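You operate a simulated robot arm through the tools that you are given. There is no shell and no other tool. Be economical: measure what you need, move in short steps, check, and stop when the job is done.

The job below is to be done with a simulated two-armed robot. You get a single attempt, and the scene is never put back.

## Task
On the top of the sample table, fold the white cloth in half, so that its two short edges meet.

It is judged by the outcome, as a careful person would: the job done as asked, and still so three seconds after it is handed in. It fails if anything else is knocked over, pushed out of place, dropped, spilled or broken. Flat cloth is picked up by pressing the open fingertips on it (5 to 10 N) and closing them slowly along it; thin cloth reads only 2 to 8 mm in the jaws.

## Robot
Two 6-joint arms with two-finger grippers on one trunk, on a base that drives. Base frame: it is fixed to the floor where the robot stands at the start and does not move with it; the origin is under the middle of the robot, x ahead of it, y to its left, z up; the surface under the hand at the start is at about z = 0.8. Readings come in m, degrees, newtons and seconds.
The left shoulder is at the start at [0.03, 0.178, 0.863], the right one opposite. With the tool pointing down near the work surface each hand reaches from about 0.1 to 0.84 m from the robot's upright axis, wherever it stands, measured 20 degrees to its own side. Places, roughly: top of the sample table [0.5, -0.1, 0.8]. Payload 2.54 kg a hand.
The tool frame of a hand sits at the grasp point between the pads (the TCP): z along the fingers, y along the line on which they close. The tips reach 0.03 m beyond it. Largest opening 0.116 m; the body of the gripper starts 0.095 m behind the TCP.
Orientation is that of the tool frame in the base frame, as a unit quaternion [w, x, y, z]. With the fingers straight down and closing along the base's y, the tool's x points along the base's -x, its y along +y and its z along -z.

## Interface
- The arms move only by the tool play_rows. It takes "left_commands", "right_commands" or both (then of equal length, played together; a hand with none holds still); each is a list of rows, each a list of 2 entries, a list of its own where there are three numbers: the shift along the base's x, y, z in units of 400 mm (1.0 is 400 mm), then the turn, a rotation vector about the base's x, y, z in units of 60 degrees (1.0 is 60 degrees). In form: [[[dx, dy, dz], [rx, ry, rz]], ...]. A call has 1 to 8 rows; each row is the pose to reach, as a shift and turn from the pose commanded when the call began. "left_grip" and "right_grip" are, for a hand that has rows, the finger opening in m, from 0 to 0.116, set as the call begins (left out, the last holds). A call with a number of a shift or a turn outside -1 to 1 is refused whole. Each row takes 0.2 s and may step no farther than 0.05 m and 8.6 degrees from the row before; otherwise, or with a gripper value out of range, the whole call is refused. A pose out of reach is approached as far as the arm can. The call stops where the force on the tool passes 40 N (or 10 N more than at its start, if that is more) or the arm is blocked; 0.2 s more then pass. The fingers move at their own pace (about 0.153 m/s each) and stop on an object; they squeeze with about 32 N. The grip force told is the motor's: it shows also when the fingers shut on nothing. Time passes only in rows, and 0.2 s behind the last, so rows that repeat a pose let the fingers close. It gives the time, the measured TCP pose, the force on the tool (base axes), the opening and the grip force at its end, in the units of the frame above (readings bear some noise), with the torque about the TCP (base axes, N m) and any sound that the robot's microphone picked up.
- Cameras (640 x 400 px; columns grow to the right, rows downward): "scene" is now at [0.0425, 0.0109, 1.5625]; the picture's right is [-0.09, -1.00, 0.00], its down [-0.84, 0.08, -0.53] and it looks along [0.53, -0.05, -0.85] (base axes); focal length 286 px, centre (320, 200). "left" rides on the left gripper at [0.069, 0.015, -0.122] in its tool frame; the picture's right is [-0.21, 0.98, 0.00], its down [-0.83, -0.18, -0.53] and it looks along [-0.52, -0.11, 0.85] (tool axes); focal length 251 px, centre (320, 200). "right" rides on the right gripper at [0.069, -0.015, -0.122] in its tool frame; the picture's right is [0.21, 0.98, 0.00], its down [-0.83, 0.18, -0.53] and it looks along [-0.52, 0.11, 0.85] (tool axes); focal length 251 px, centre (320, 200). There is no depth. A picture from a camera that has moved, and an enlarged one, comes with that camera's place and axes in the base frame and with its lens. The place of the scene camera against the robot may be out by one fixed shift of up to 0.025 m in any direction.
- snapshot(camera): a new picture of that camera. No time passes.
- raise_lower(by): slides the trunk up (or, below 0, down) by that many m; the arms and the scene camera ride with it, the base frame stays. It gives what a move gives, with no picture.
- drive_base(legs): drives the robot by 1 to 6 legs, each [ahead, left, turn to the left] in m, m and degrees, along the robot's own axes; the way and the turn of a leg run together, so that a leg with both is an arc; at most 1.5 m and 180 degrees a leg. The arms and the cameras ride along, it lands a little off, and it stops where it bumps. It gives what a move gives.
- aim_head(pan, tilt): turns the head with the scene camera to pan (to the left, within 143 degrees either way) and tilt (down, from -29 to 69), counted from straight ahead of the robot. It gives what a move gives.
- inspect(camera, box): a new picture of the part [left, top, right, bottom] of that camera's present view, enlarged. No time passes.
- job_done(): hands the job in; it is judged then, once.

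Go step by step. Nothing tells you exact positions but the pictures and the camera data: compare them with the known pose of the tool, close in by small moves and look again before you grip or let go. The budget is 120 turns and 108 pictures, counting those below and the enlarged ones. Unless the task says otherwise, let go and move clear before handing in, and close with one line.

The tools are called as name(argument=value, ...) on one line, values as JSON. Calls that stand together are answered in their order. play_rows: Moves the arms, as the interface text tells. Its arguments: {"type":"object","properties":{"left_commands":{"type":"array"},"left_grip":{"type":"number"},"right_commands":{"type":"array"},"right_grip":{"type":"number"}},"required":[]} The other tools are called the same way: raise_lower (by) slides the trunk up or down; drive_base (legs) drives the base; aim_head (pan, tilt) turns the head that bears the scene camera; snapshot (camera) takes a picture; inspect (camera, box) takes an enlarged picture of a part of a camera's view; job_done () hands the job in.

At the start:

```text
time_s: 0.0
left_eef_pos: [0.4225, 0.2542, 0.9937]
left_orientation: [0.0, -0.001, 1.0, 0.0]
left_ft_force: [0.9, -0.3, 0.2]
left_ft_torque: [-0.03, -0.01, -0.01]
left_width: 0.1162
left_finger_force: 0.1
right_eef_pos: [0.4793, -0.1482, 1.0421]
right_orientation: [0.0, 0.0, 1.0, 0.0]
right_ft_force: [0.1, -0.1, 0.0]
right_ft_torque: [0.01, -0.01, 0.03]
right_width: 0.1159
right_finger_force: 0.1
trunk travel left (down, up): [-0.075, 0.465]
robot x, y, heading: [-0.0029, 0.0021, 0.0]
head pan, tilt: [-5.1, 57.7]
```

scene: 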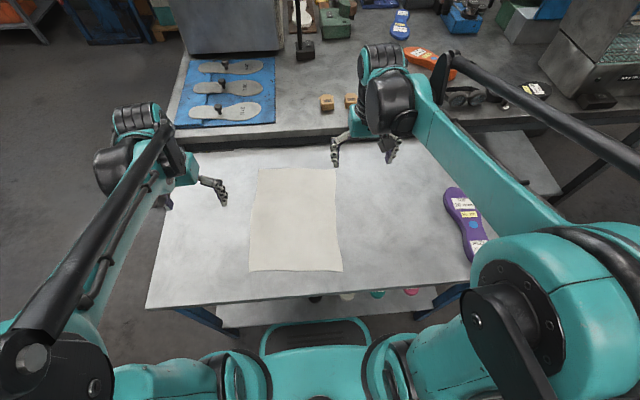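
right: 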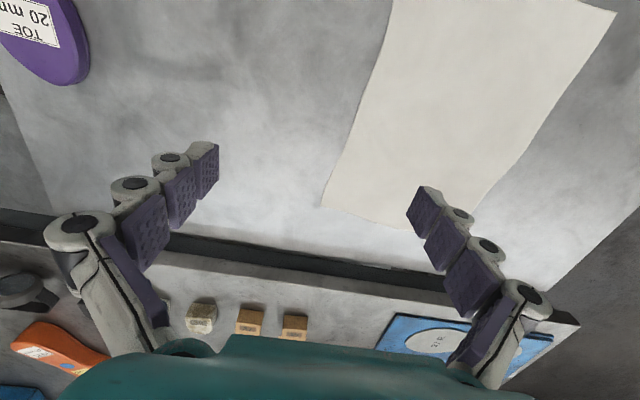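
left: 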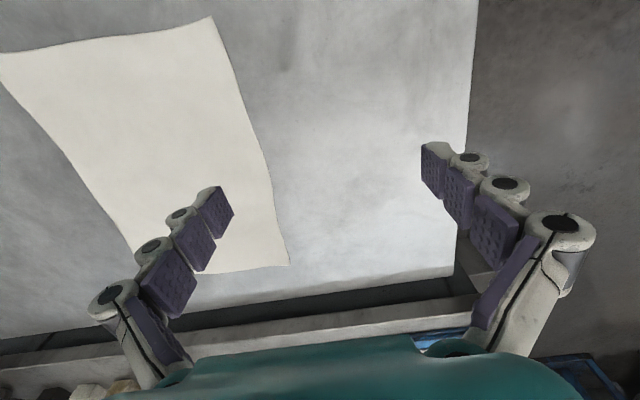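

The white cloth lies with its short edges near and far. From the hand cameras its far corners are at about (0.667, 0.146) and (0.645, -0.112), and its near corners at about (0.308, 0.166) and (0.289, -0.09). I'll bring both hands above the far corners, fingers closing along the edge, and look.

play_rows(left_commands=[[[0.082, -0.047, -0.034], [0, 0, -0.012]], [[0.164, -0.094, -0.067], [0, 0, -0.024]], [[0.246, -0.141, -0.1], [0, 0, -0.036]], [[0.328, -0.189, -0.134], [0, 0, -0.048]], [[0.41, -0.236, -0.168], [0, 0, -0.06]], [[0.492, -0.283, -0.201], [0, 0, -0.072]], [[0.574, -0.33, -0.235], [0, 0, -0.083]], [[0.574, -0.33, -0.235], [0, 0, -0.083]]], right_commands=[[[0.055, 0.022, -0.051], [0, 0, -0.012]], [[0.111, 0.044, -0.101], [0, 0, -0.024]], [[0.166, 0.066, -0.152], [0, 0, -0.036]], [[0.222, 0.089, -0.203], [0, 0, -0.048]], [[0.277, 0.111, -0.254], [0, 0, -0.06]], [[0.333, 0.133, -0.304], [0, 0, -0.072]], [[0.388, 0.155, -0.355], [0, 0, -0.083]], [[0.388, 0.155, -0.355], [0, 0, -0.083]]], left_grip=0.035, right_grip=0.035)

snapshot(camera="left")

snapshot(camera="right")

snapshot(camera="scene")

```text
time_s: 1.8
left_eef_pos: [0.6498, 0.1224, 0.9]
left_orientation: [0.0, 0.044, 0.999, 0.0]
left_ft_force: [-0.7, 0.2, -0.6]
left_ft_torque: [0.0, -0.03, 0.01]
left_width: 0.035
left_finger_force: 0.0
right_eef_pos: [0.6331, -0.0859, 0.9025]
right_orientation: [0.0, 0.044, 0.999, -0.001]
right_ft_force: [-0.5, -0.3, 0.7]
right_ft_torque: [0.01, -0.02, 0.01]
right_width: 0.035
right_finger_force: 0.1
trunk travel left (down, up): [-0.075, 0.465]
robot x, y, heading: [0.0005, -0.0016, -0.1]
head pan, tilt: [-5.1, 57.7]
```

```text
104 pictures are left
camera left: at [0.5822, 0.1426, 1.0211], right [0.3, 0.95, 0.0], down [0.81, -0.25, 0.53], along [0.51, -0.16, -0.85], focal length 251 px, centre (320, 200)
```

left: 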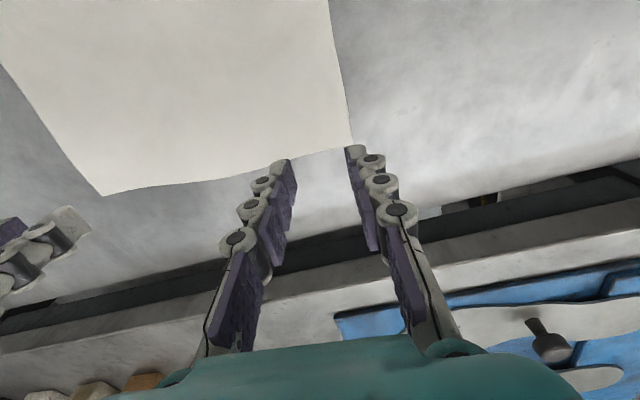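

```text
103 pictures are left
camera right: at [0.5634, -0.0952, 1.0239], right [-0.13, 0.99, 0.0], down [0.84, 0.11, 0.53], along [0.53, 0.07, -0.85], focal length 251 px, centre (320, 200)
```

right: 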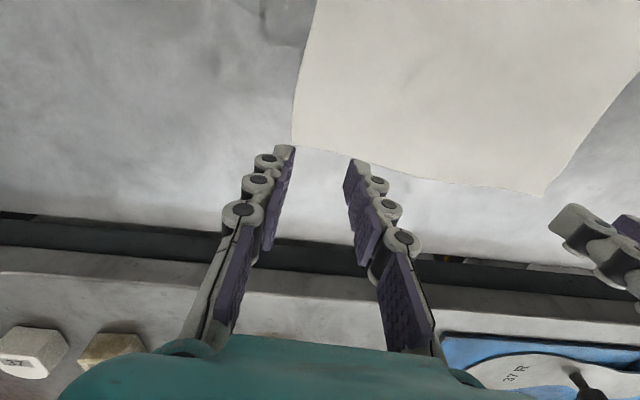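

```text
102 pictures are left
camera scene: at [0.0411, 0.0109, 1.5626], right [-0.09, -1.0, 0.0], down [-0.84, 0.08, -0.53], along [0.53, -0.05, -0.84], focal length 286 px, centre (320, 200)
```

scene: 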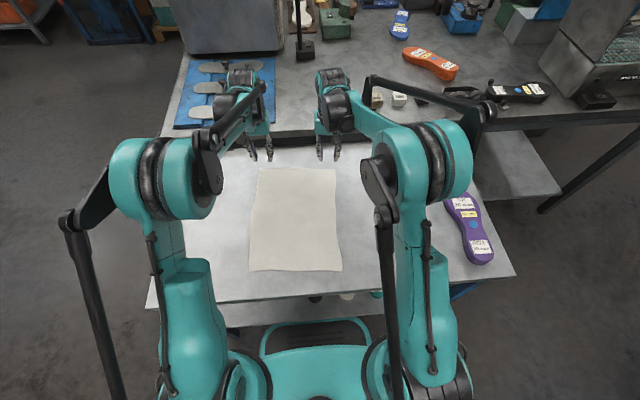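

Both cameras agree on the corners (0.667, 0.146) and (0.647, -0.109), so the hands stand right above them. Now I lower them toward contact.

play_rows(left_commands=[[[0, 0, -0.055], [0, 0, 0]], [[0, 0, -0.11], [0, 0, 0]], [[0, 0, -0.16], [0, 0, 0]], [[0, 0, -0.16], [0, 0, 0]]], right_commands=[[[0, 0, -0.055], [0, 0, 0]], [[0, 0, -0.11], [0, 0, 0]], [[0, 0, -0.16], [0, 0, 0]], [[0, 0, -0.16], [0, 0, 0]]])

snapshot(camera="left")

snapshot(camera="right")

```text
time_s: 2.8
left_eef_pos: [0.6502, 0.1223, 0.8358]
left_orientation: [0.001, 0.044, 0.999, 0.0]
left_ft_force: [0.3, 0.3, 0.0]
left_ft_torque: [0.0, 0.02, 0.02]
left_width: 0.035
left_finger_force: 0.1
right_eef_pos: [0.6323, -0.0847, 0.8355]
right_orientation: [0.0, 0.044, 0.999, 0.0]
right_ft_force: [-0.1, 0.3, 0.4]
right_ft_torque: [0.01, 0.0, 0.01]
right_width: 0.0348
right_finger_force: 0.0
trunk travel left (down, up): [-0.075, 0.465]
robot x, y, heading: [-0.0013, -0.0017, 0.0]
head pan, tilt: [-5.1, 57.7]
```

```text
101 pictures are left
camera left: at [0.5825, 0.1434, 0.9564], right [0.3, 0.95, 0.0], down [0.81, -0.25, 0.53], along [0.51, -0.16, -0.85], focal length 251 px, centre (320, 200)
```

left: 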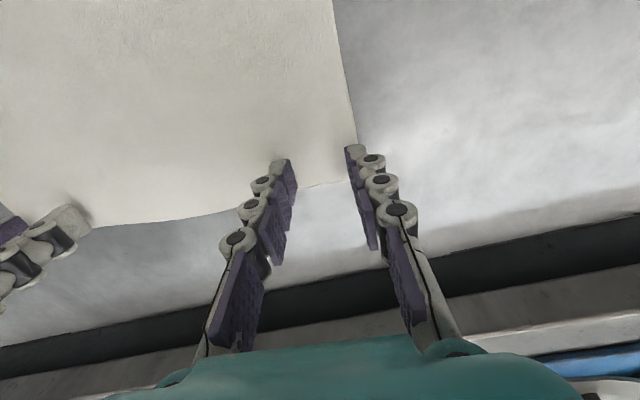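

```text
100 pictures are left
camera right: at [0.5634, -0.095, 0.9579], right [-0.13, 0.99, 0.0], down [0.84, 0.11, 0.53], along [0.53, 0.07, -0.85], focal length 251 px, centre (320, 200)
```

right: 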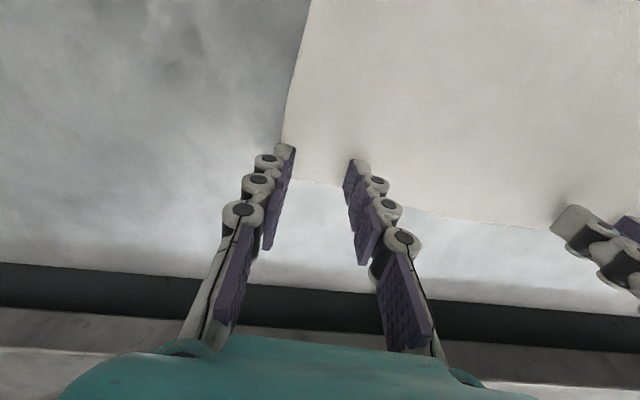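

The tips are just above the cloth, with the outer fingers straddling its side edges. I shift each hand 6 mm inward and press gently.

play_rows(left_commands=[[[0, -0.015, 0], [0, 0, 0]], [[0, -0.015, -0.01], [0, 0, 0]], [[0, -0.015, -0.015], [0, 0, 0]]], right_commands=[[[0, 0.015, 0], [0, 0, 0]], [[0, 0.015, -0.01], [0, 0, 0]], [[0, 0.015, -0.015], [0, 0, 0]]])

```text
time_s: 3.6
left_eef_pos: [0.6506, 0.1168, 0.8303]
left_orientation: [0.001, 0.044, 0.999, 0.0]
left_ft_force: [0.1, 0.0, 4.7]
left_ft_torque: [0.02, -0.03, -0.07]
left_width: 0.0353
left_finger_force: 0.1
right_eef_pos: [0.6329, -0.0799, 0.8305]
right_orientation: [0.0, 0.044, 0.999, 0.0]
right_ft_force: [2.2, -0.2, 20.6]
right_ft_torque: [0.1, -0.16, -0.03]
right_width: 0.0351
right_finger_force: 0.2
trunk travel left (down, up): [-0.075, 0.465]
robot x, y, heading: [0.0012, 0.0041, -0.3]
head pan, tilt: [-5.1, 57.7]
```

Contact is made: 4.7 N on the left and 20 N on the right. I ease the right, add a little on the left, and start closing slowly.

play_rows(left_commands=[[[0, 0, -0.001], [0, 0, 0]], [[0, 0, -0.001], [0, 0, 0]]], right_commands=[[[0, 0, 0.002], [0, 0, 0]], [[0, 0, 0.002], [0, 0, 0]]])

```text
time_s: 4.2
left_eef_pos: [0.6513, 0.1165, 0.83]
left_orientation: [0.001, 0.044, 0.999, 0.001]
left_ft_force: [0.0, 1.0, 14.9]
left_ft_torque: [-0.13, 0.04, 0.03]
left_width: 0.036
left_finger_force: 0.6
right_eef_pos: [0.6339, -0.0809, 0.8318]
right_orientation: [0.001, 0.043, 0.999, -0.001]
right_ft_force: [-0.5, 0.5, 8.9]
right_ft_torque: [0.1, -0.01, -0.01]
right_width: 0.0351
right_finger_force: 0.0
trunk travel left (down, up): [-0.075, 0.465]
robot x, y, heading: [0.0018, 0.0009, -0.1]
head pan, tilt: [-5.1, 57.7]
```

play_rows(left_commands=[[[0, 0, 0.0008], [0, 0, 0]]], right_commands=[[[0, 0, 0], [0, 0, 0]]], left_grip=0.028, right_grip=0.028)

snapshot(camera="left")

snapshot(camera="right")

```text
time_s: 4.6
left_eef_pos: [0.6514, 0.1167, 0.83]
left_orientation: [0.0, 0.043, 0.999, 0.0]
left_ft_force: [0.7, -0.8, 8.0]
left_ft_torque: [-0.04, 0.01, 0.0]
left_width: 0.0248
left_finger_force: 0.0
right_eef_pos: [0.634, -0.0795, 0.8301]
right_orientation: [0.0, 0.044, 0.999, 0.001]
right_ft_force: [-0.9, 0.2, 3.6]
right_ft_torque: [0.0, 0.01, -0.03]
right_width: 0.0262
right_finger_force: 4.9
trunk travel left (down, up): [-0.075, 0.465]
robot x, y, heading: [-0.0012, 0.0005, 0.0]
head pan, tilt: [-5.1, 57.7]
```

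```text
99 pictures are left
camera left: at [0.5835, 0.1377, 0.9508], right [0.3, 0.95, 0.0], down [0.81, -0.25, 0.53], along [0.51, -0.16, -0.85], focal length 251 px, centre (320, 200)
```

left: 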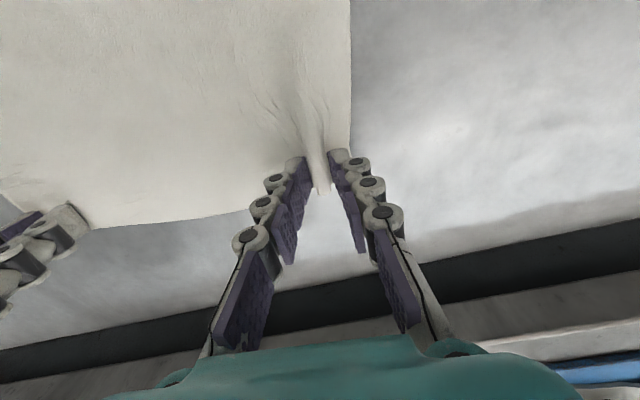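

```text
98 pictures are left
camera right: at [0.5644, -0.0897, 0.9529], right [-0.13, 0.99, 0.0], down [0.84, 0.11, 0.53], along [0.53, 0.07, -0.85], focal length 251 px, centre (320, 200)
```

right: 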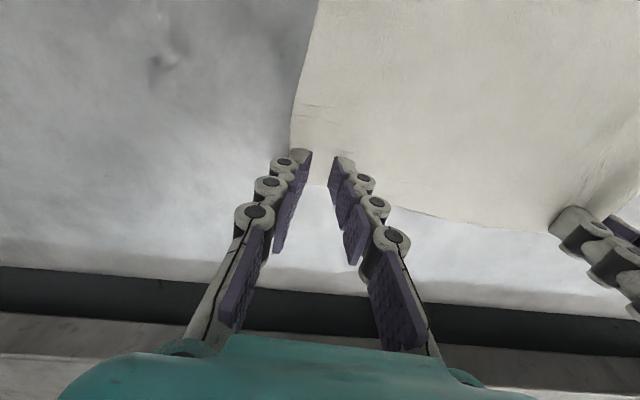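

The left hand is gathering a ridge. The right needs a bit more pressure, so I press it slightly and go on closing.

play_rows(left_commands=[[[0, 0, 0], [0, 0, 0]]], right_commands=[[[0, 0, -0.0015], [0, 0, 0]]])

play_rows(left_commands=[[[0, 0, 0], [0, 0, 0]]], right_commands=[[[0, 0, 0], [0, 0, 0]]], left_grip=0.018, right_grip=0.02)

snapshot(camera="left")

snapshot(camera="right")

```text
time_s: 5.0
left_eef_pos: [0.6513, 0.1178, 0.8307]
left_orientation: [0.001, 0.044, 0.999, 0.0]
left_ft_force: [0.2, -0.5, 6.5]
left_ft_torque: [0.0, 0.03, -0.03]
left_width: 0.029
left_finger_force: 0.1
right_eef_pos: [0.6333, -0.0804, 0.8309]
right_orientation: [0.0, 0.043, 0.999, 0.0]
right_ft_force: [0.4, 1.0, 6.5]
right_ft_torque: [-0.02, 0.01, 0.03]
right_width: 0.0265
right_finger_force: 4.7
trunk travel left (down, up): [-0.075, 0.465]
robot x, y, heading: [-0.0034, -0.0029, 0.0]
head pan, tilt: [-5.1, 57.7]
```

```text
time_s: 5.4
left_eef_pos: [0.6516, 0.1163, 0.8308]
left_orientation: [0.001, 0.043, 0.999, -0.001]
left_ft_force: [-0.2, 1.4, 5.3]
left_ft_torque: [0.0, -0.02, 0.03]
left_width: 0.017
left_finger_force: 0.0
right_eef_pos: [0.6326, -0.0794, 0.8305]
right_orientation: [0.001, 0.043, 0.999, 0.0]
right_ft_force: [0.5, 0.0, 8.4]
right_ft_torque: [0.03, -0.04, -0.04]
right_width: 0.0203
right_finger_force: 0.1
trunk travel left (down, up): [-0.075, 0.465]
robot x, y, heading: [-0.0029, -0.0033, 0.0]
head pan, tilt: [-5.1, 57.7]
```

```text
97 pictures are left
camera left: at [0.5834, 0.1377, 0.9512], right [0.3, 0.95, 0.0], down [0.81, -0.25, 0.53], along [0.51, -0.16, -0.84], focal length 251 px, centre (320, 200)
```

left: 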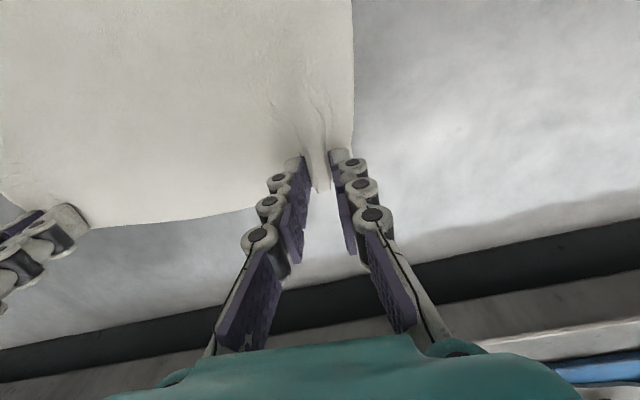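

```text
96 pictures are left
camera right: at [0.5641, -0.0896, 0.9528], right [-0.13, 0.99, 0.0], down [0.84, 0.11, 0.53], along [0.53, 0.07, -0.85], focal length 251 px, centre (320, 200)
```

right: 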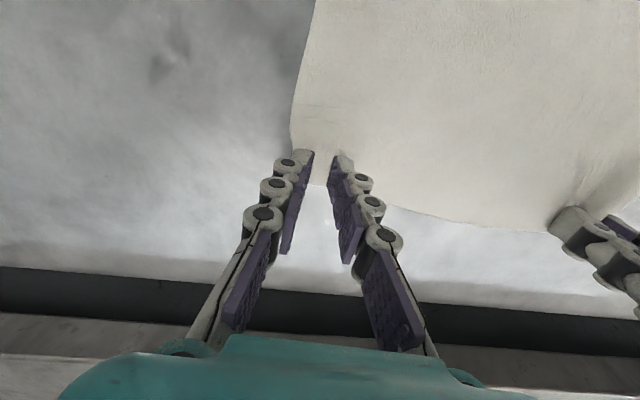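

The left ridge is between the pads, so I close it fully. The right presses at 8 N and closes on.

play_rows(left_commands=[[[0, 0, 0], [0, 0, 0]], [[0, 0, 0], [0, 0, 0]]], right_commands=[[[0, 0, 0], [0, 0, 0]], [[0, 0, 0], [0, 0, 0]]], left_grip=0.009, right_grip=0.012)

play_rows(left_commands=[[[0, 0, 0], [0, 0, 0]], [[0, 0, 0], [0, 0, 0]]], right_commands=[[[0, 0, 0], [0, 0, 0]], [[0, 0, 0], [0, 0, 0]]], left_grip=0.0, right_grip=0.005)

snapshot(camera="left")

snapshot(camera="right")

```text
time_s: 6.0
left_eef_pos: [0.6512, 0.1168, 0.8304]
left_orientation: [0.0, 0.044, 0.999, 0.0]
left_ft_force: [-0.8, -1.5, 4.2]
left_ft_torque: [0.01, 0.01, -0.01]
left_width: 0.0095
left_finger_force: 0.5
right_eef_pos: [0.6345, -0.0799, 0.8297]
right_orientation: [0.0, 0.043, 0.999, 0.0]
right_ft_force: [0.4, -0.5, 4.3]
right_ft_torque: [-0.01, -0.04, 0.0]
right_width: 0.0119
right_finger_force: 0.0
trunk travel left (down, up): [-0.075, 0.465]
robot x, y, heading: [-0.0012, 0.0013, 0.1]
head pan, tilt: [-5.1, 57.7]
```

```text
time_s: 6.6
left_eef_pos: [0.6518, 0.1172, 0.8292]
left_orientation: [0.0, 0.044, 0.999, -0.001]
left_ft_force: [-0.4, -0.6, 1.4]
left_ft_torque: [0.01, 0.01, -0.03]
left_width: 0.0061
left_finger_force: 32.1
right_eef_pos: [0.6332, -0.0807, 0.8286]
right_orientation: [0.0, 0.043, 0.999, 0.001]
right_ft_force: [-1.0, 0.8, 1.3]
right_ft_torque: [0.02, 0.02, 0.02]
right_width: 0.0038
right_finger_force: 0.1
trunk travel left (down, up): [-0.075, 0.465]
robot x, y, heading: [0.0036, 0.0005, 0.2]
head pan, tilt: [-5.1, 57.7]
```

```text
95 pictures are left
camera left: at [0.584, 0.1377, 0.9506], right [0.3, 0.95, 0.0], down [0.81, -0.25, 0.53], along [0.51, -0.16, -0.85], focal length 251 px, centre (320, 200)
```

left: 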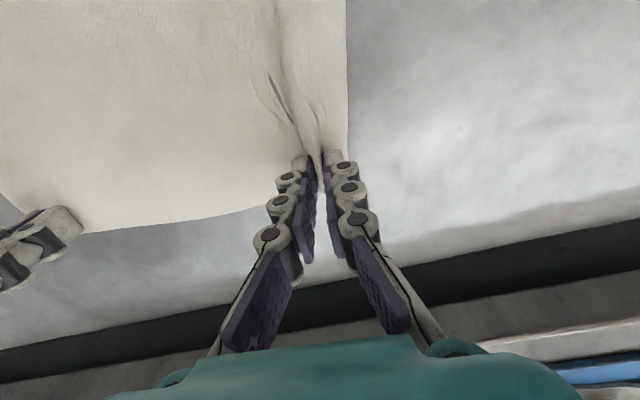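

```text
94 pictures are left
camera right: at [0.5647, -0.0896, 0.9523], right [-0.13, 0.99, 0.0], down [0.84, 0.11, 0.53], along [0.53, 0.07, -0.85], focal length 251 px, centre (320, 200)
```

right: 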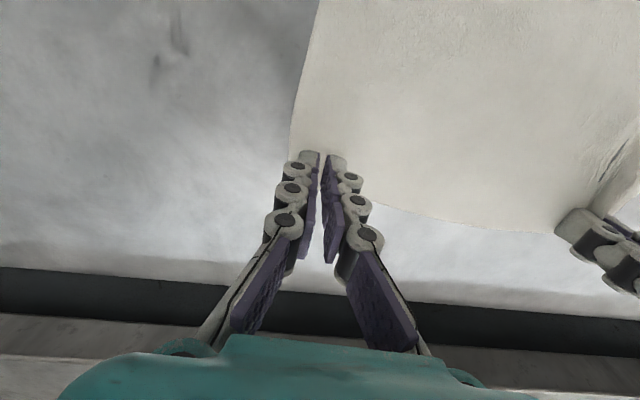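

The left hand holds the cloth (6.1 mm), but the right slid over it. I lift the right hand a little, reopen it, and press again a bit harder.

play_rows(right_commands=[[[0, 0, 0.015], [0, 0, 0]], [[0, 0, 0.015], [0, 0, 0]], [[0, 0, 0.004], [0, 0, 0]], [[0, 0, -0.001], [0, 0, 0]], [[0, 0, -0.001], [0, 0, 0]]], right_grip=0.035)

snapshot(camera="right")

```text
time_s: 7.8
left_eef_pos: [0.6514, 0.1174, 0.8308]
left_orientation: [0.001, 0.043, 0.999, 0.0]
left_ft_force: [-0.9, -2.7, -0.2]
left_ft_torque: [-0.07, 0.0, 0.01]
left_width: 0.006
left_finger_force: 32.0
right_eef_pos: [0.634, -0.0791, 0.83]
right_orientation: [0.001, 0.043, 0.999, -0.001]
right_ft_force: [1.1, 5.4, 21.7]
right_ft_torque: [0.5, -0.03, 0.03]
right_width: 0.0354
right_finger_force: 7.3
trunk travel left (down, up): [-0.075, 0.465]
robot x, y, heading: [0.0048, -0.0023, 0.1]
head pan, tilt: [-5.1, 57.7]
```

```text
93 pictures are left
camera right: at [0.5641, -0.0897, 0.9524], right [-0.13, 0.99, 0.0], down [0.84, 0.11, 0.54], along [0.53, 0.07, -0.84], focal length 251 px, centre (320, 200)
```

right: 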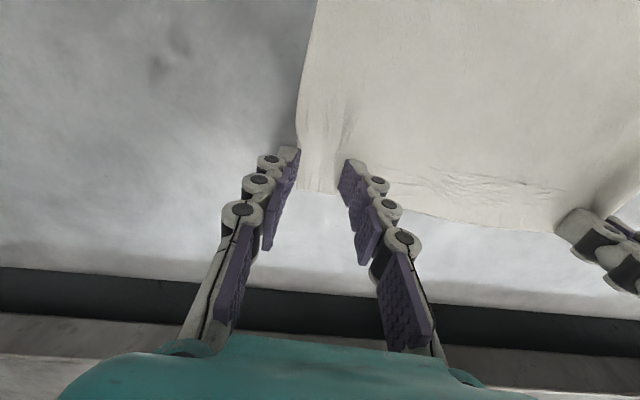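

It presses at 21 N now and grips the cloth visibly. I ease slightly and close in steps.

play_rows(right_commands=[[[0, 0, 0.001], [0, 0, 0]]], right_grip=0.028)

play_rows(right_commands=[[[0, 0, 0], [0, 0, 0]]], right_grip=0.02)

snapshot(camera="right")

```text
time_s: 8.2
left_eef_pos: [0.6512, 0.115, 0.8311]
left_orientation: [0.0, 0.043, 0.999, 0.0]
left_ft_force: [0.5, -6.0, -0.3]
left_ft_torque: [-0.16, -0.01, 0.05]
left_width: 0.0063
left_finger_force: 31.9
right_eef_pos: [0.6328, -0.0806, 0.8296]
right_orientation: [0.001, 0.043, 0.999, 0.0]
right_ft_force: [-0.2, 2.9, 19.4]
right_ft_torque: [0.42, -0.08, 0.02]
right_width: 0.0292
right_finger_force: 0.6
trunk travel left (down, up): [-0.075, 0.465]
robot x, y, heading: [-0.002, -0.0012, 0.1]
head pan, tilt: [-5.1, 57.7]
```

```text
time_s: 8.6
left_eef_pos: [0.6509, 0.1159, 0.8315]
left_orientation: [0.001, 0.043, 0.999, 0.0]
left_ft_force: [-1.0, -7.3, -0.9]
left_ft_torque: [-0.21, -0.01, 0.02]
left_width: 0.0065
left_finger_force: 31.9
right_eef_pos: [0.6324, -0.0807, 0.8304]
right_orientation: [0.001, 0.044, 0.999, 0.0]
right_ft_force: [0.4, 4.0, 27.9]
right_ft_torque: [0.51, -0.14, -0.01]
right_width: 0.021
right_finger_force: 0.9
trunk travel left (down, up): [-0.075, 0.465]
robot x, y, heading: [0.0005, -0.0007, -0.1]
head pan, tilt: [-5.1, 57.7]
```

```text
92 pictures are left
camera right: at [0.5636, -0.0907, 0.9528], right [-0.13, 0.99, 0.0], down [0.84, 0.11, 0.54], along [0.53, 0.07, -0.84], focal length 251 px, centre (320, 200)
```

right: 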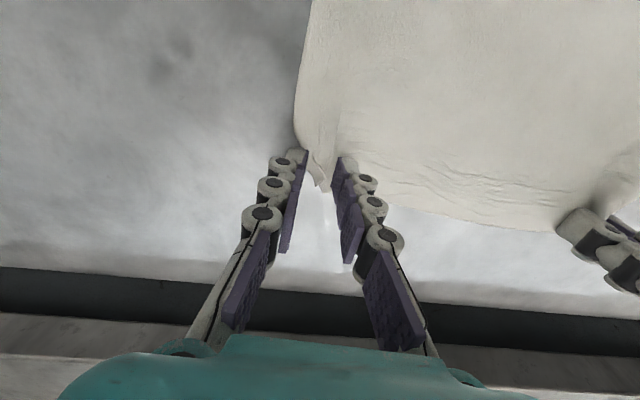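

A ridge is forming in the right hand, and the edge is taut between the hands. I relax the left hand 5 mm inward, ease the right, and close on.

play_rows(left_commands=[[[0, -0.012, 0.002], [0, 0, 0]], [[0, -0.012, 0.002], [0, 0, 0]]], right_commands=[[[0, 0, 0.001], [0, 0, 0]], [[0, 0, 0.001], [0, 0, 0]]], right_grip=0.012)

play_rows(right_commands=[[[0, 0, 0], [0, 0, 0]], [[0, 0, 0], [0, 0, 0]], [[0, 0, 0], [0, 0, 0]]], right_grip=0.0)

snapshot(camera="right")

```text
time_s: 9.2
left_eef_pos: [0.651, 0.1123, 0.8318]
left_orientation: [0.001, 0.044, 0.999, 0.0]
left_ft_force: [-0.2, -0.9, 0.1]
left_ft_torque: [-0.05, 0.04, 0.03]
left_width: 0.006
left_finger_force: 32.1
right_eef_pos: [0.6347, -0.0808, 0.8301]
right_orientation: [0.0, 0.043, 0.999, 0.0]
right_ft_force: [-1.7, 0.4, 11.9]
right_ft_torque: [0.08, 0.01, 0.06]
right_width: 0.0105
right_finger_force: 0.0
trunk travel left (down, up): [-0.075, 0.465]
robot x, y, heading: [-0.0002, 0.0015, 0.2]
head pan, tilt: [-5.1, 57.7]
```

```text
time_s: 10.0
left_eef_pos: [0.6526, 0.111, 0.8306]
left_orientation: [0.0, 0.043, 0.999, 0.0]
left_ft_force: [0.0, -3.2, -0.4]
left_ft_torque: [-0.1, -0.03, -0.02]
left_width: 0.0064
left_finger_force: 32.1
right_eef_pos: [0.6346, -0.0801, 0.8292]
right_orientation: [0.0, 0.043, 0.999, 0.001]
right_ft_force: [1.1, 3.7, -0.5]
right_ft_torque: [-0.01, 0.05, 0.03]
right_width: 0.0039
right_finger_force: 36.2
trunk travel left (down, up): [-0.075, 0.465]
robot x, y, heading: [-0.0008, -0.0014, 0.1]
head pan, tilt: [-5.1, 57.7]
```

```text
91 pictures are left
camera right: at [0.5652, -0.0902, 0.9521], right [-0.13, 0.99, 0.0], down [0.84, 0.11, 0.53], along [0.53, 0.07, -0.85], focal length 251 px, centre (320, 200)
```

right: 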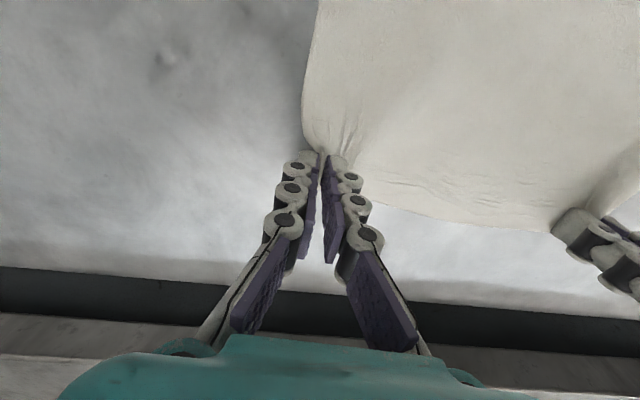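

The right hand now reads 3.9 mm at full force. I do a test lift of 4 cm and look.

play_rows(left_commands=[[[0, 0, 0.03], [0, 0, 0]], [[-0.01, 0, 0.06], [0, 0, 0]], [[-0.025, 0, 0.1], [0, 0, 0]]], right_commands=[[[0, 0, 0.03], [0, 0, 0]], [[-0.01, 0, 0.06], [0, 0, 0]], [[-0.025, 0, 0.1], [0, 0, 0]]])

snapshot(camera="right")

snapshot(camera="left")

snapshot(camera="scene")

```text
time_s: 10.8
left_eef_pos: [0.6414, 0.1122, 0.8704]
left_orientation: [0.0, 0.044, 0.999, 0.001]
left_ft_force: [-0.2, -4.6, 0.6]
left_ft_torque: [-0.17, -0.01, -0.03]
left_width: 0.0064
left_finger_force: 31.7
right_eef_pos: [0.6256, -0.0811, 0.8709]
right_orientation: [0.0, 0.044, 0.999, 0.0]
right_ft_force: [-1.6, 2.8, 0.7]
right_ft_torque: [-0.01, -0.05, 0.05]
right_width: 0.0004
right_finger_force: 27.9
trunk travel left (down, up): [-0.075, 0.465]
robot x, y, heading: [0.0022, -0.0036, 0.2]
head pan, tilt: [-5.1, 57.7]
```

```text
90 pictures are left
camera right: at [0.5555, -0.0903, 0.9929], right [-0.13, 0.99, 0.0], down [0.84, 0.11, 0.53], along [0.53, 0.07, -0.85], focal length 251 px, centre (320, 200)
```

right: 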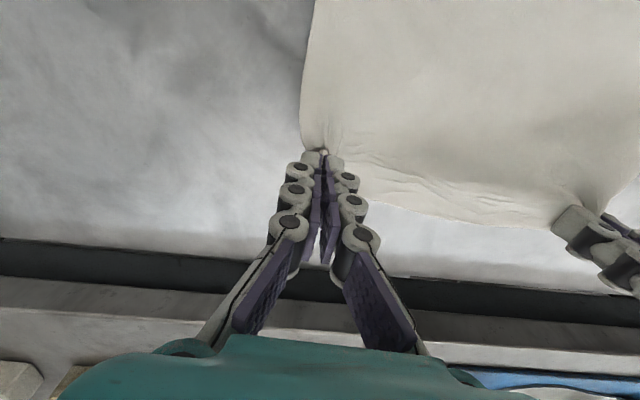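

```text
89 pictures are left
camera left: at [0.5732, 0.1331, 0.9916], right [0.3, 0.95, 0.0], down [0.81, -0.25, 0.53], along [0.51, -0.16, -0.85], focal length 251 px, centre (320, 200)
```

left: 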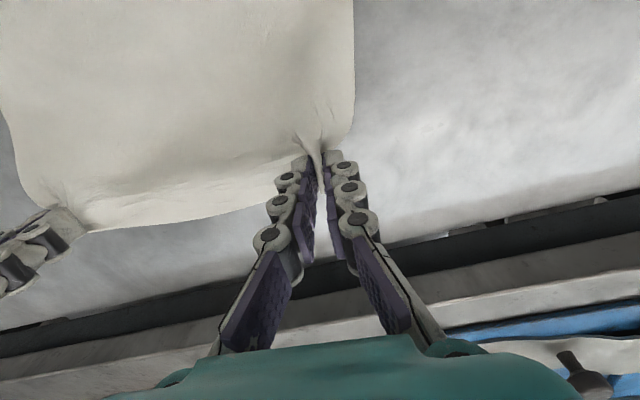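

```text
88 pictures are left
camera scene: at [0.0414, 0.0108, 1.5626], right [-0.09, -1.0, 0.0], down [-0.84, 0.08, -0.53], along [0.53, -0.05, -0.84], focal length 286 px, centre (320, 200)
```

scene: 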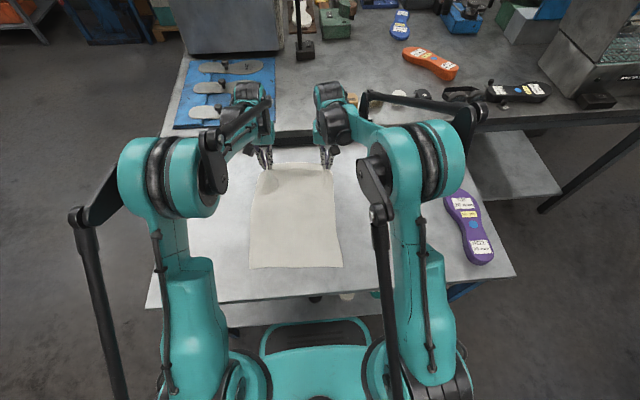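

The right grip is nearly empty (0.4 mm), only a sliver at the tips. I set the cloth back down and regrip on the right.

play_rows(left_commands=[[[0.015, -0.01, -0.04], [0, 0, 0]], [[0.025, -0.01, -0.07], [0, 0, 0]], [[0.025, -0.01, -0.095], [0, 0, 0]], [[0.025, -0.01, -0.095], [0, 0, 0]]], right_commands=[[[0.015, 0.0, -0.04], [0, 0, 0]], [[0.025, 0, -0.07], [0, 0, 0]], [[0.025, 0, -0.092], [0, 0, 0]], [[0.025, 0, -0.092], [0, 0, 0]]])

play_rows(right_commands=[[[0, 0, 0], [0, 0, 0]], [[0, 0, 0.02], [0, 0, 0]], [[0, 0, 0.06], [0, 0, 0]]], right_grip=0.035)

snapshot(camera="right")

```text
time_s: 11.8
left_eef_pos: [0.6517, 0.1088, 0.8316]
left_orientation: [0.0, 0.043, 0.999, -0.001]
left_ft_force: [-1.0, -1.2, -0.5]
left_ft_torque: [-0.04, -0.01, 0.01]
left_width: 0.0062
left_finger_force: 31.8
right_eef_pos: [0.6343, -0.0814, 0.8333]
right_orientation: [0.0, 0.044, 0.999, 0.0]
right_ft_force: [-1.3, 0.4, -0.5]
right_ft_torque: [-0.31, -0.03, 0.01]
right_width: 0.0016
right_finger_force: 27.7
trunk travel left (down, up): [-0.075, 0.465]
robot x, y, heading: [-0.0013, 0.0009, 0.1]
head pan, tilt: [-5.1, 57.7]
```

```text
time_s: 12.6
left_eef_pos: [0.6529, 0.1078, 0.832]
left_orientation: [0.0, 0.043, 0.999, 0.0]
left_ft_force: [0.4, -0.5, 0.3]
left_ft_torque: [0.03, 0.1, -0.01]
left_width: 0.0057
left_finger_force: 32.0
right_eef_pos: [0.6349, -0.0812, 0.8576]
right_orientation: [-0.001, 0.044, 0.999, 0.0]
right_ft_force: [0.3, 0.5, 0.3]
right_ft_torque: [0.02, 0.0, -0.03]
right_width: 0.0351
right_finger_force: 0.1
trunk travel left (down, up): [-0.075, 0.465]
robot x, y, heading: [0.0013, 0.0027, 0.3]
head pan, tilt: [-5.1, 57.7]
```

```text
87 pictures are left
camera right: at [0.5657, -0.0896, 0.9792], right [-0.13, 0.99, 0.0], down [0.84, 0.11, 0.53], along [0.53, 0.07, -0.85], focal length 251 px, centre (320, 200)
```

right: 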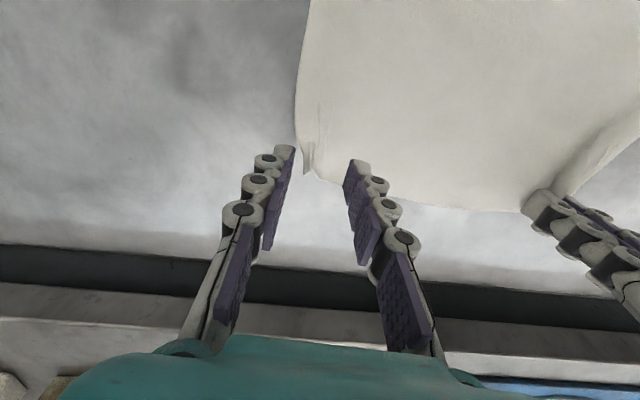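

The corner lies at about (0.656, -0.095) with a small crease. I move the right hand 13 mm inward, open to 40 mm, and press again.

play_rows(right_commands=[[[0.008, 0.032, 0], [0, 0, 0]], [[0.008, 0.032, -0.05], [0, 0, 0]], [[0.008, 0.032, -0.068], [0, 0, 0]], [[0.008, 0.032, -0.07], [0, 0, 0]]], right_grip=0.04)

snapshot(camera="right")

```text
time_s: 13.6
left_eef_pos: [0.6519, 0.1078, 0.8333]
left_orientation: [0.001, 0.043, 0.999, 0.0]
left_ft_force: [0.3, -0.5, -0.8]
left_ft_torque: [-0.11, 0.02, 0.0]
left_width: 0.0057
left_finger_force: 31.9
right_eef_pos: [0.6378, -0.0674, 0.8314]
right_orientation: [0.001, 0.043, 0.999, -0.001]
right_ft_force: [0.7, 2.6, 25.8]
right_ft_torque: [0.36, -0.12, 0.04]
right_width: 0.0415
right_finger_force: 7.9
trunk travel left (down, up): [-0.075, 0.465]
robot x, y, heading: [-0.0002, -0.0022, -0.2]
head pan, tilt: [-5.1, 57.7]
```

```text
86 pictures are left
camera right: at [0.5681, -0.0768, 0.9522], right [-0.13, 0.99, 0.0], down [0.84, 0.11, 0.54], along [0.53, 0.07, -0.84], focal length 251 px, centre (320, 200)
```

right: 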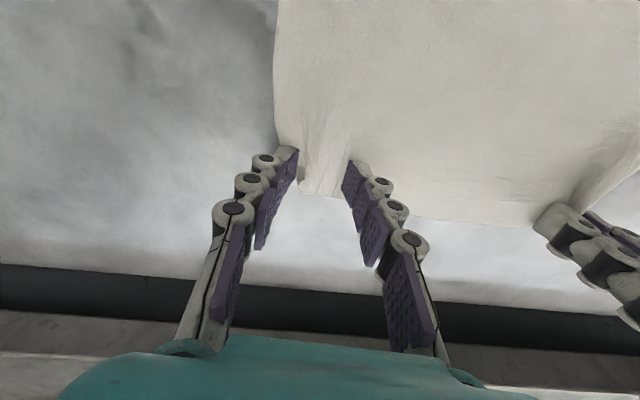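

A good broad ridge stands between the fingers. I close in steps.

play_rows(right_commands=[[[0, 0, 0.002], [0, 0, 0]]], right_grip=0.032)

play_rows(right_commands=[[[0, 0, 0], [0, 0, 0]]], right_grip=0.024)

play_rows(right_commands=[[[0, 0, 0], [0, 0, 0]]], right_grip=0.016)

snapshot(camera="right")

```text
time_s: 14.0
left_eef_pos: [0.6518, 0.1074, 0.8333]
left_orientation: [0.001, 0.044, 0.999, 0.001]
left_ft_force: [-0.5, -5.9, 0.1]
left_ft_torque: [-0.14, 0.01, 0.04]
left_width: 0.0063
left_finger_force: 32.0
right_eef_pos: [0.6367, -0.068, 0.8295]
right_orientation: [0.001, 0.043, 0.999, 0.0]
right_ft_force: [0.1, 3.6, 16.7]
right_ft_torque: [0.26, -0.06, 0.01]
right_width: 0.0327
right_finger_force: 0.1
trunk travel left (down, up): [-0.075, 0.465]
robot x, y, heading: [0.0015, -0.0002, -0.2]
head pan, tilt: [-5.1, 57.7]
```

```text
time_s: 14.4
left_eef_pos: [0.6516, 0.1075, 0.8323]
left_orientation: [0.001, 0.043, 0.999, 0.0]
left_ft_force: [-0.2, -5.5, -0.2]
left_ft_torque: [-0.15, 0.02, 0.02]
left_width: 0.0062
left_finger_force: 31.9
right_eef_pos: [0.6384, -0.0674, 0.8312]
right_orientation: [0.001, 0.043, 0.999, 0.0]
right_ft_force: [0.7, 6.7, 24.3]
right_ft_torque: [0.57, -0.1, 0.07]
right_width: 0.023
right_finger_force: 6.9
trunk travel left (down, up): [-0.075, 0.465]
robot x, y, heading: [0.001, -0.0001, -0.1]
head pan, tilt: [-5.1, 57.7]
```

```text
time_s: 14.8
left_eef_pos: [0.6519, 0.1073, 0.8325]
left_orientation: [0.001, 0.044, 0.999, 0.0]
left_ft_force: [-0.4, -7.9, 0.6]
left_ft_torque: [-0.25, 0.01, 0.01]
left_width: 0.0062
left_finger_force: 32.0
right_eef_pos: [0.6363, -0.067, 0.8305]
right_orientation: [0.001, 0.044, 0.999, 0.0]
right_ft_force: [-0.5, 4.6, 24.0]
right_ft_torque: [0.45, -0.14, 0.05]
right_width: 0.0165
right_finger_force: 0.0
trunk travel left (down, up): [-0.075, 0.465]
robot x, y, heading: [0.0012, -0.0019, -0.0]
head pan, tilt: [-5.1, 57.7]
```

```text
85 pictures are left
camera right: at [0.5677, -0.0773, 0.9528], right [-0.13, 0.99, 0.0], down [0.84, 0.11, 0.53], along [0.53, 0.07, -0.84], focal length 251 px, centre (320, 200)
```

right: 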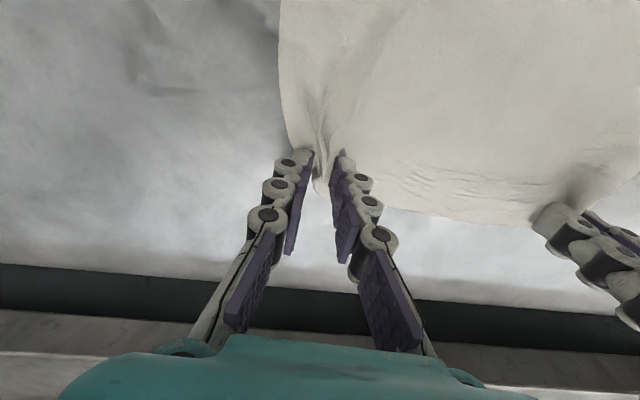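

The ridge stands tall now. I relax the left hand 5 mm toward the right and close the right hand fully.

play_rows(left_commands=[[[0, -0.014, 0], [0, 0, 0]], [[0, -0.014, 0], [0, 0, 0]]], right_commands=[[[0, 0, 0], [0, 0, 0]], [[0, 0, 0], [0, 0, 0]]], right_grip=0.009)

play_rows(right_commands=[[[0, 0, 0], [0, 0, 0]], [[0, 0, 0], [0, 0, 0]], [[0, 0, 0], [0, 0, 0]]], right_grip=0.0)

snapshot(camera="right")

```text
time_s: 15.4
left_eef_pos: [0.6526, 0.1034, 0.8317]
left_orientation: [0.001, 0.044, 0.999, 0.001]
left_ft_force: [-0.4, -6.1, 0.3]
left_ft_torque: [-0.2, -0.02, 0.01]
left_width: 0.0065
left_finger_force: 31.9
right_eef_pos: [0.6378, -0.0676, 0.8297]
right_orientation: [0.0, 0.043, 0.999, -0.001]
right_ft_force: [0.3, 4.1, 15.7]
right_ft_torque: [0.23, -0.05, 0.06]
right_width: 0.0103
right_finger_force: 0.8
trunk travel left (down, up): [-0.075, 0.465]
robot x, y, heading: [-0.0027, -0.0001, 0.2]
head pan, tilt: [-5.1, 57.7]
```

```text
time_s: 16.2
left_eef_pos: [0.6528, 0.1023, 0.8317]
left_orientation: [0.001, 0.044, 0.999, 0.0]
left_ft_force: [0.5, -9.9, -0.1]
left_ft_torque: [-0.31, -0.01, 0.06]
left_width: 0.0065
left_finger_force: 31.9
right_eef_pos: [0.6372, -0.0659, 0.8308]
right_orientation: [0.0, 0.044, 0.999, 0.0]
right_ft_force: [-0.3, 12.0, 12.1]
right_ft_torque: [0.27, 0.01, 0.12]
right_width: 0.0035
right_finger_force: 31.7
trunk travel left (down, up): [-0.075, 0.465]
robot x, y, heading: [-0.0011, 0.0012, -0.0]
head pan, tilt: [-5.1, 57.7]
```

```text
84 pictures are left
camera right: at [0.5683, -0.0768, 0.9522], right [-0.13, 0.99, 0.0], down [0.84, 0.11, 0.53], along [0.53, 0.07, -0.85], focal length 251 px, centre (320, 200)
```

right: 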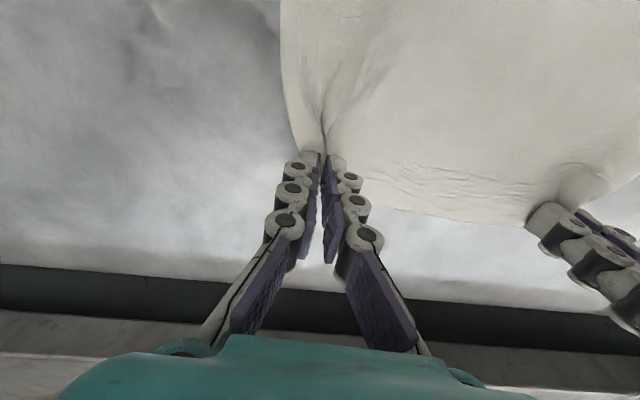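

The hands hold the cloth, but 10–12 N of tension lies along the edge. I bring them together by 10 mm with a slight lift, and check that the grips hold.

play_rows(left_commands=[[[0, -0.014, 0.004], [0, 0, 0]], [[0, -0.016, 0.015], [0, 0, 0]], [[0, -0.016, 0.03], [0, 0, 0]]], right_commands=[[[0, 0.01, 0.004], [0, 0, 0]], [[0, 0.012, 0.015], [0, 0, 0]], [[0, 0.012, 0.03], [0, 0, 0]]])

inspect(camera="right", box=[220, 80, 460, 230])

inspect(camera="left", box=[200, 80, 440, 230])

```text
time_s: 17.0
left_eef_pos: [0.6517, 0.0962, 0.8443]
left_orientation: [0.001, 0.044, 0.999, 0.001]
left_ft_force: [1.0, 0.5, -1.7]
left_ft_torque: [-0.01, -0.01, 0.01]
left_width: 0.0057
left_finger_force: 32.4
right_eef_pos: [0.6371, -0.0641, 0.8412]
right_orientation: [0.0, 0.043, 0.999, 0.0]
right_ft_force: [-0.5, 0.7, 0.8]
right_ft_torque: [-0.02, 0.01, 0.01]
right_width: 0.0032
right_finger_force: 31.8
trunk travel left (down, up): [-0.075, 0.465]
robot x, y, heading: [0.0019, 0.0028, 0.1]
head pan, tilt: [-5.1, 57.7]
```

```text
2.67 times, centred on (340, 155) of right
camera zoom: at [0.5687, -0.0729, 0.964], right [-0.13, 0.99, 0.0], down [0.84, 0.11, 0.53], along [0.53, 0.07, -0.85], focal length 670 px, centre (267, 320)
```

zoom: 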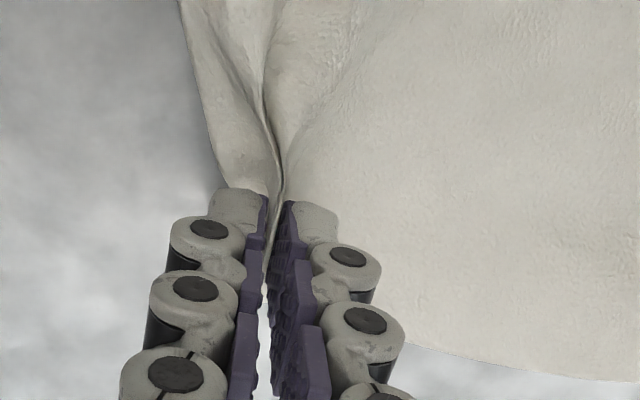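

```text
2.67 times, centred on (320, 155) of left
camera zoom: at [0.5842, 0.1174, 0.9657], right [0.3, 0.95, 0.0], down [0.81, -0.25, 0.53], along [0.51, -0.16, -0.85], focal length 670 px, centre (320, 320)
```

zoom: 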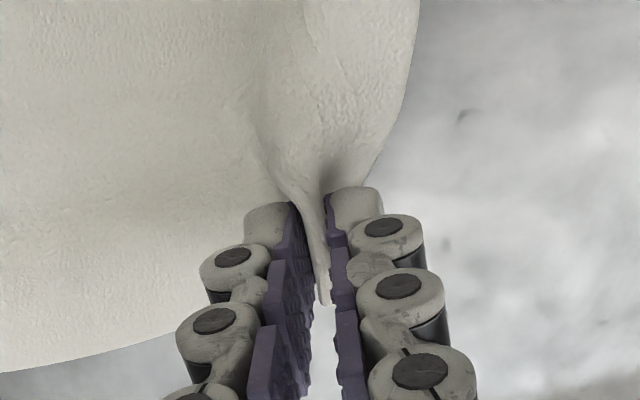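

Both grips hold well with almost no tension. Now I start the fold: up along an arc toward the robot, tilting the fingers forward so the sheet turns over.

play_rows(left_commands=[[[-0.0075, 0.003, 0.0775], [0, 0, 0]], [[-0.03, 0.006, 0.15], [0, 0, 0]], [[-0.0675, 0.009, 0.2175], [0, 0, 0]], [[-0.1175, 0.012, 0.2775], [0, 0, 0]], [[-0.184, 0.016, 0.3275], [0, -0.083, 0]], [[-0.26, 0.02, 0.365], [0, -0.167, 0]], [[-0.345, 0.023, 0.385], [0, -0.25, 0]], [[-0.43, 0.026, 0.39], [0, -0.333, 0]]], right_commands=[[[-0.0075, 0.003, 0.0775], [0, 0, 0]], [[-0.03, 0.006, 0.15], [0, 0, 0]], [[-0.0675, 0.009, 0.2175], [0, 0, 0]], [[-0.1175, 0.012, 0.2775], [0, 0, 0]], [[-0.184, 0.016, 0.3275], [0, -0.083, 0]], [[-0.26, 0.02, 0.365], [0, -0.167, 0]], [[-0.345, 0.023, 0.385], [0, -0.25, 0]], [[-0.43, 0.026, 0.39], [0, -0.333, 0]]])

snapshot(camera="scene")

snapshot(camera="left")

snapshot(camera="right")

```text
time_s: 18.8
left_eef_pos: [0.4776, 0.1068, 1.0024]
left_orientation: [0.176, 0.043, 0.983, 0.007]
left_ft_force: [-1.1, -0.7, 1.1]
left_ft_torque: [0.02, -0.03, 0.0]
left_width: 0.0059
left_finger_force: 32.1
right_eef_pos: [0.4651, -0.0515, 0.9986]
right_orientation: [0.175, 0.042, 0.984, 0.007]
right_ft_force: [-1.1, 0.1, 0.0]
right_ft_torque: [-0.02, -0.01, 0.03]
right_width: 0.0032
right_finger_force: 32.3
trunk travel left (down, up): [-0.075, 0.465]
robot x, y, heading: [-0.001, -0.0003, 0.0]
head pan, tilt: [-5.1, 57.7]
```

```text
81 pictures are left
camera scene: at [0.0389, 0.0107, 1.5626], right [-0.09, -1.0, 0.0], down [-0.84, 0.08, -0.54], along [0.53, -0.05, -0.84], focal length 286 px, centre (320, 200)
```

scene: 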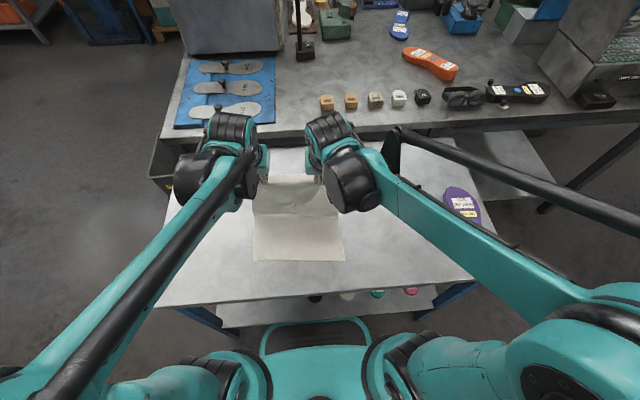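

```text
80 pictures are left
camera left: at [0.3717, 0.128, 1.0924], right [0.28, 0.95, 0.1], down [0.57, -0.25, 0.78], along [0.77, -0.16, -0.62], focal length 251 px, centre (320, 200)
```

left: 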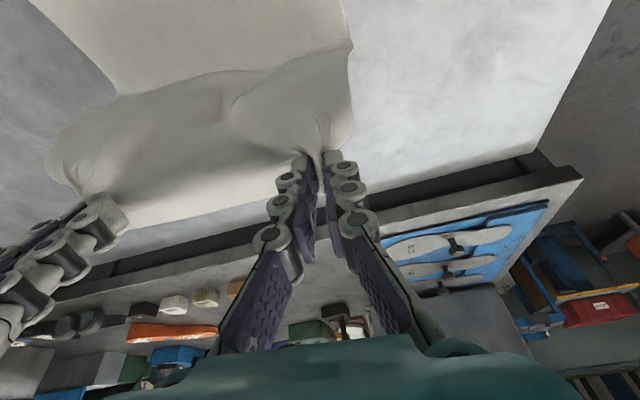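

```text
79 pictures are left
camera right: at [0.3571, -0.0608, 1.0887], right [-0.12, 0.99, -0.04], down [0.6, 0.11, 0.79], along [0.79, 0.07, -0.61], focal length 251 px, centre (320, 200)
```

right: 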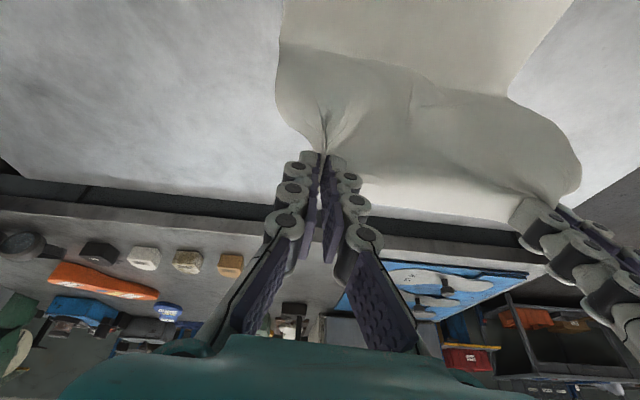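

The fold is under way, and both grips hold. The near edge looks to have slid some 2.5 cm forward, so I zoom in to measure it.

inspect(camera="scene", box=[220, 150, 380, 290])

```text
2.86 times, centred on (300, 220) of scene
camera zoom: at [0.0389, 0.0107, 1.5626], right [-0.09, -1.0, 0.0], down [-0.84, 0.08, -0.54], along [0.53, -0.05, -0.84], focal length 817 px, centre (377, 143)
```

zoom: 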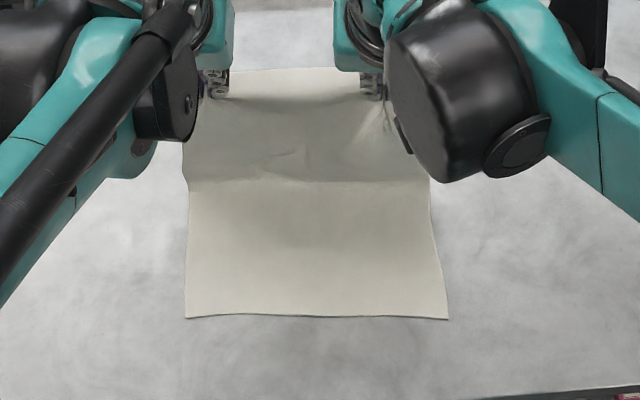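

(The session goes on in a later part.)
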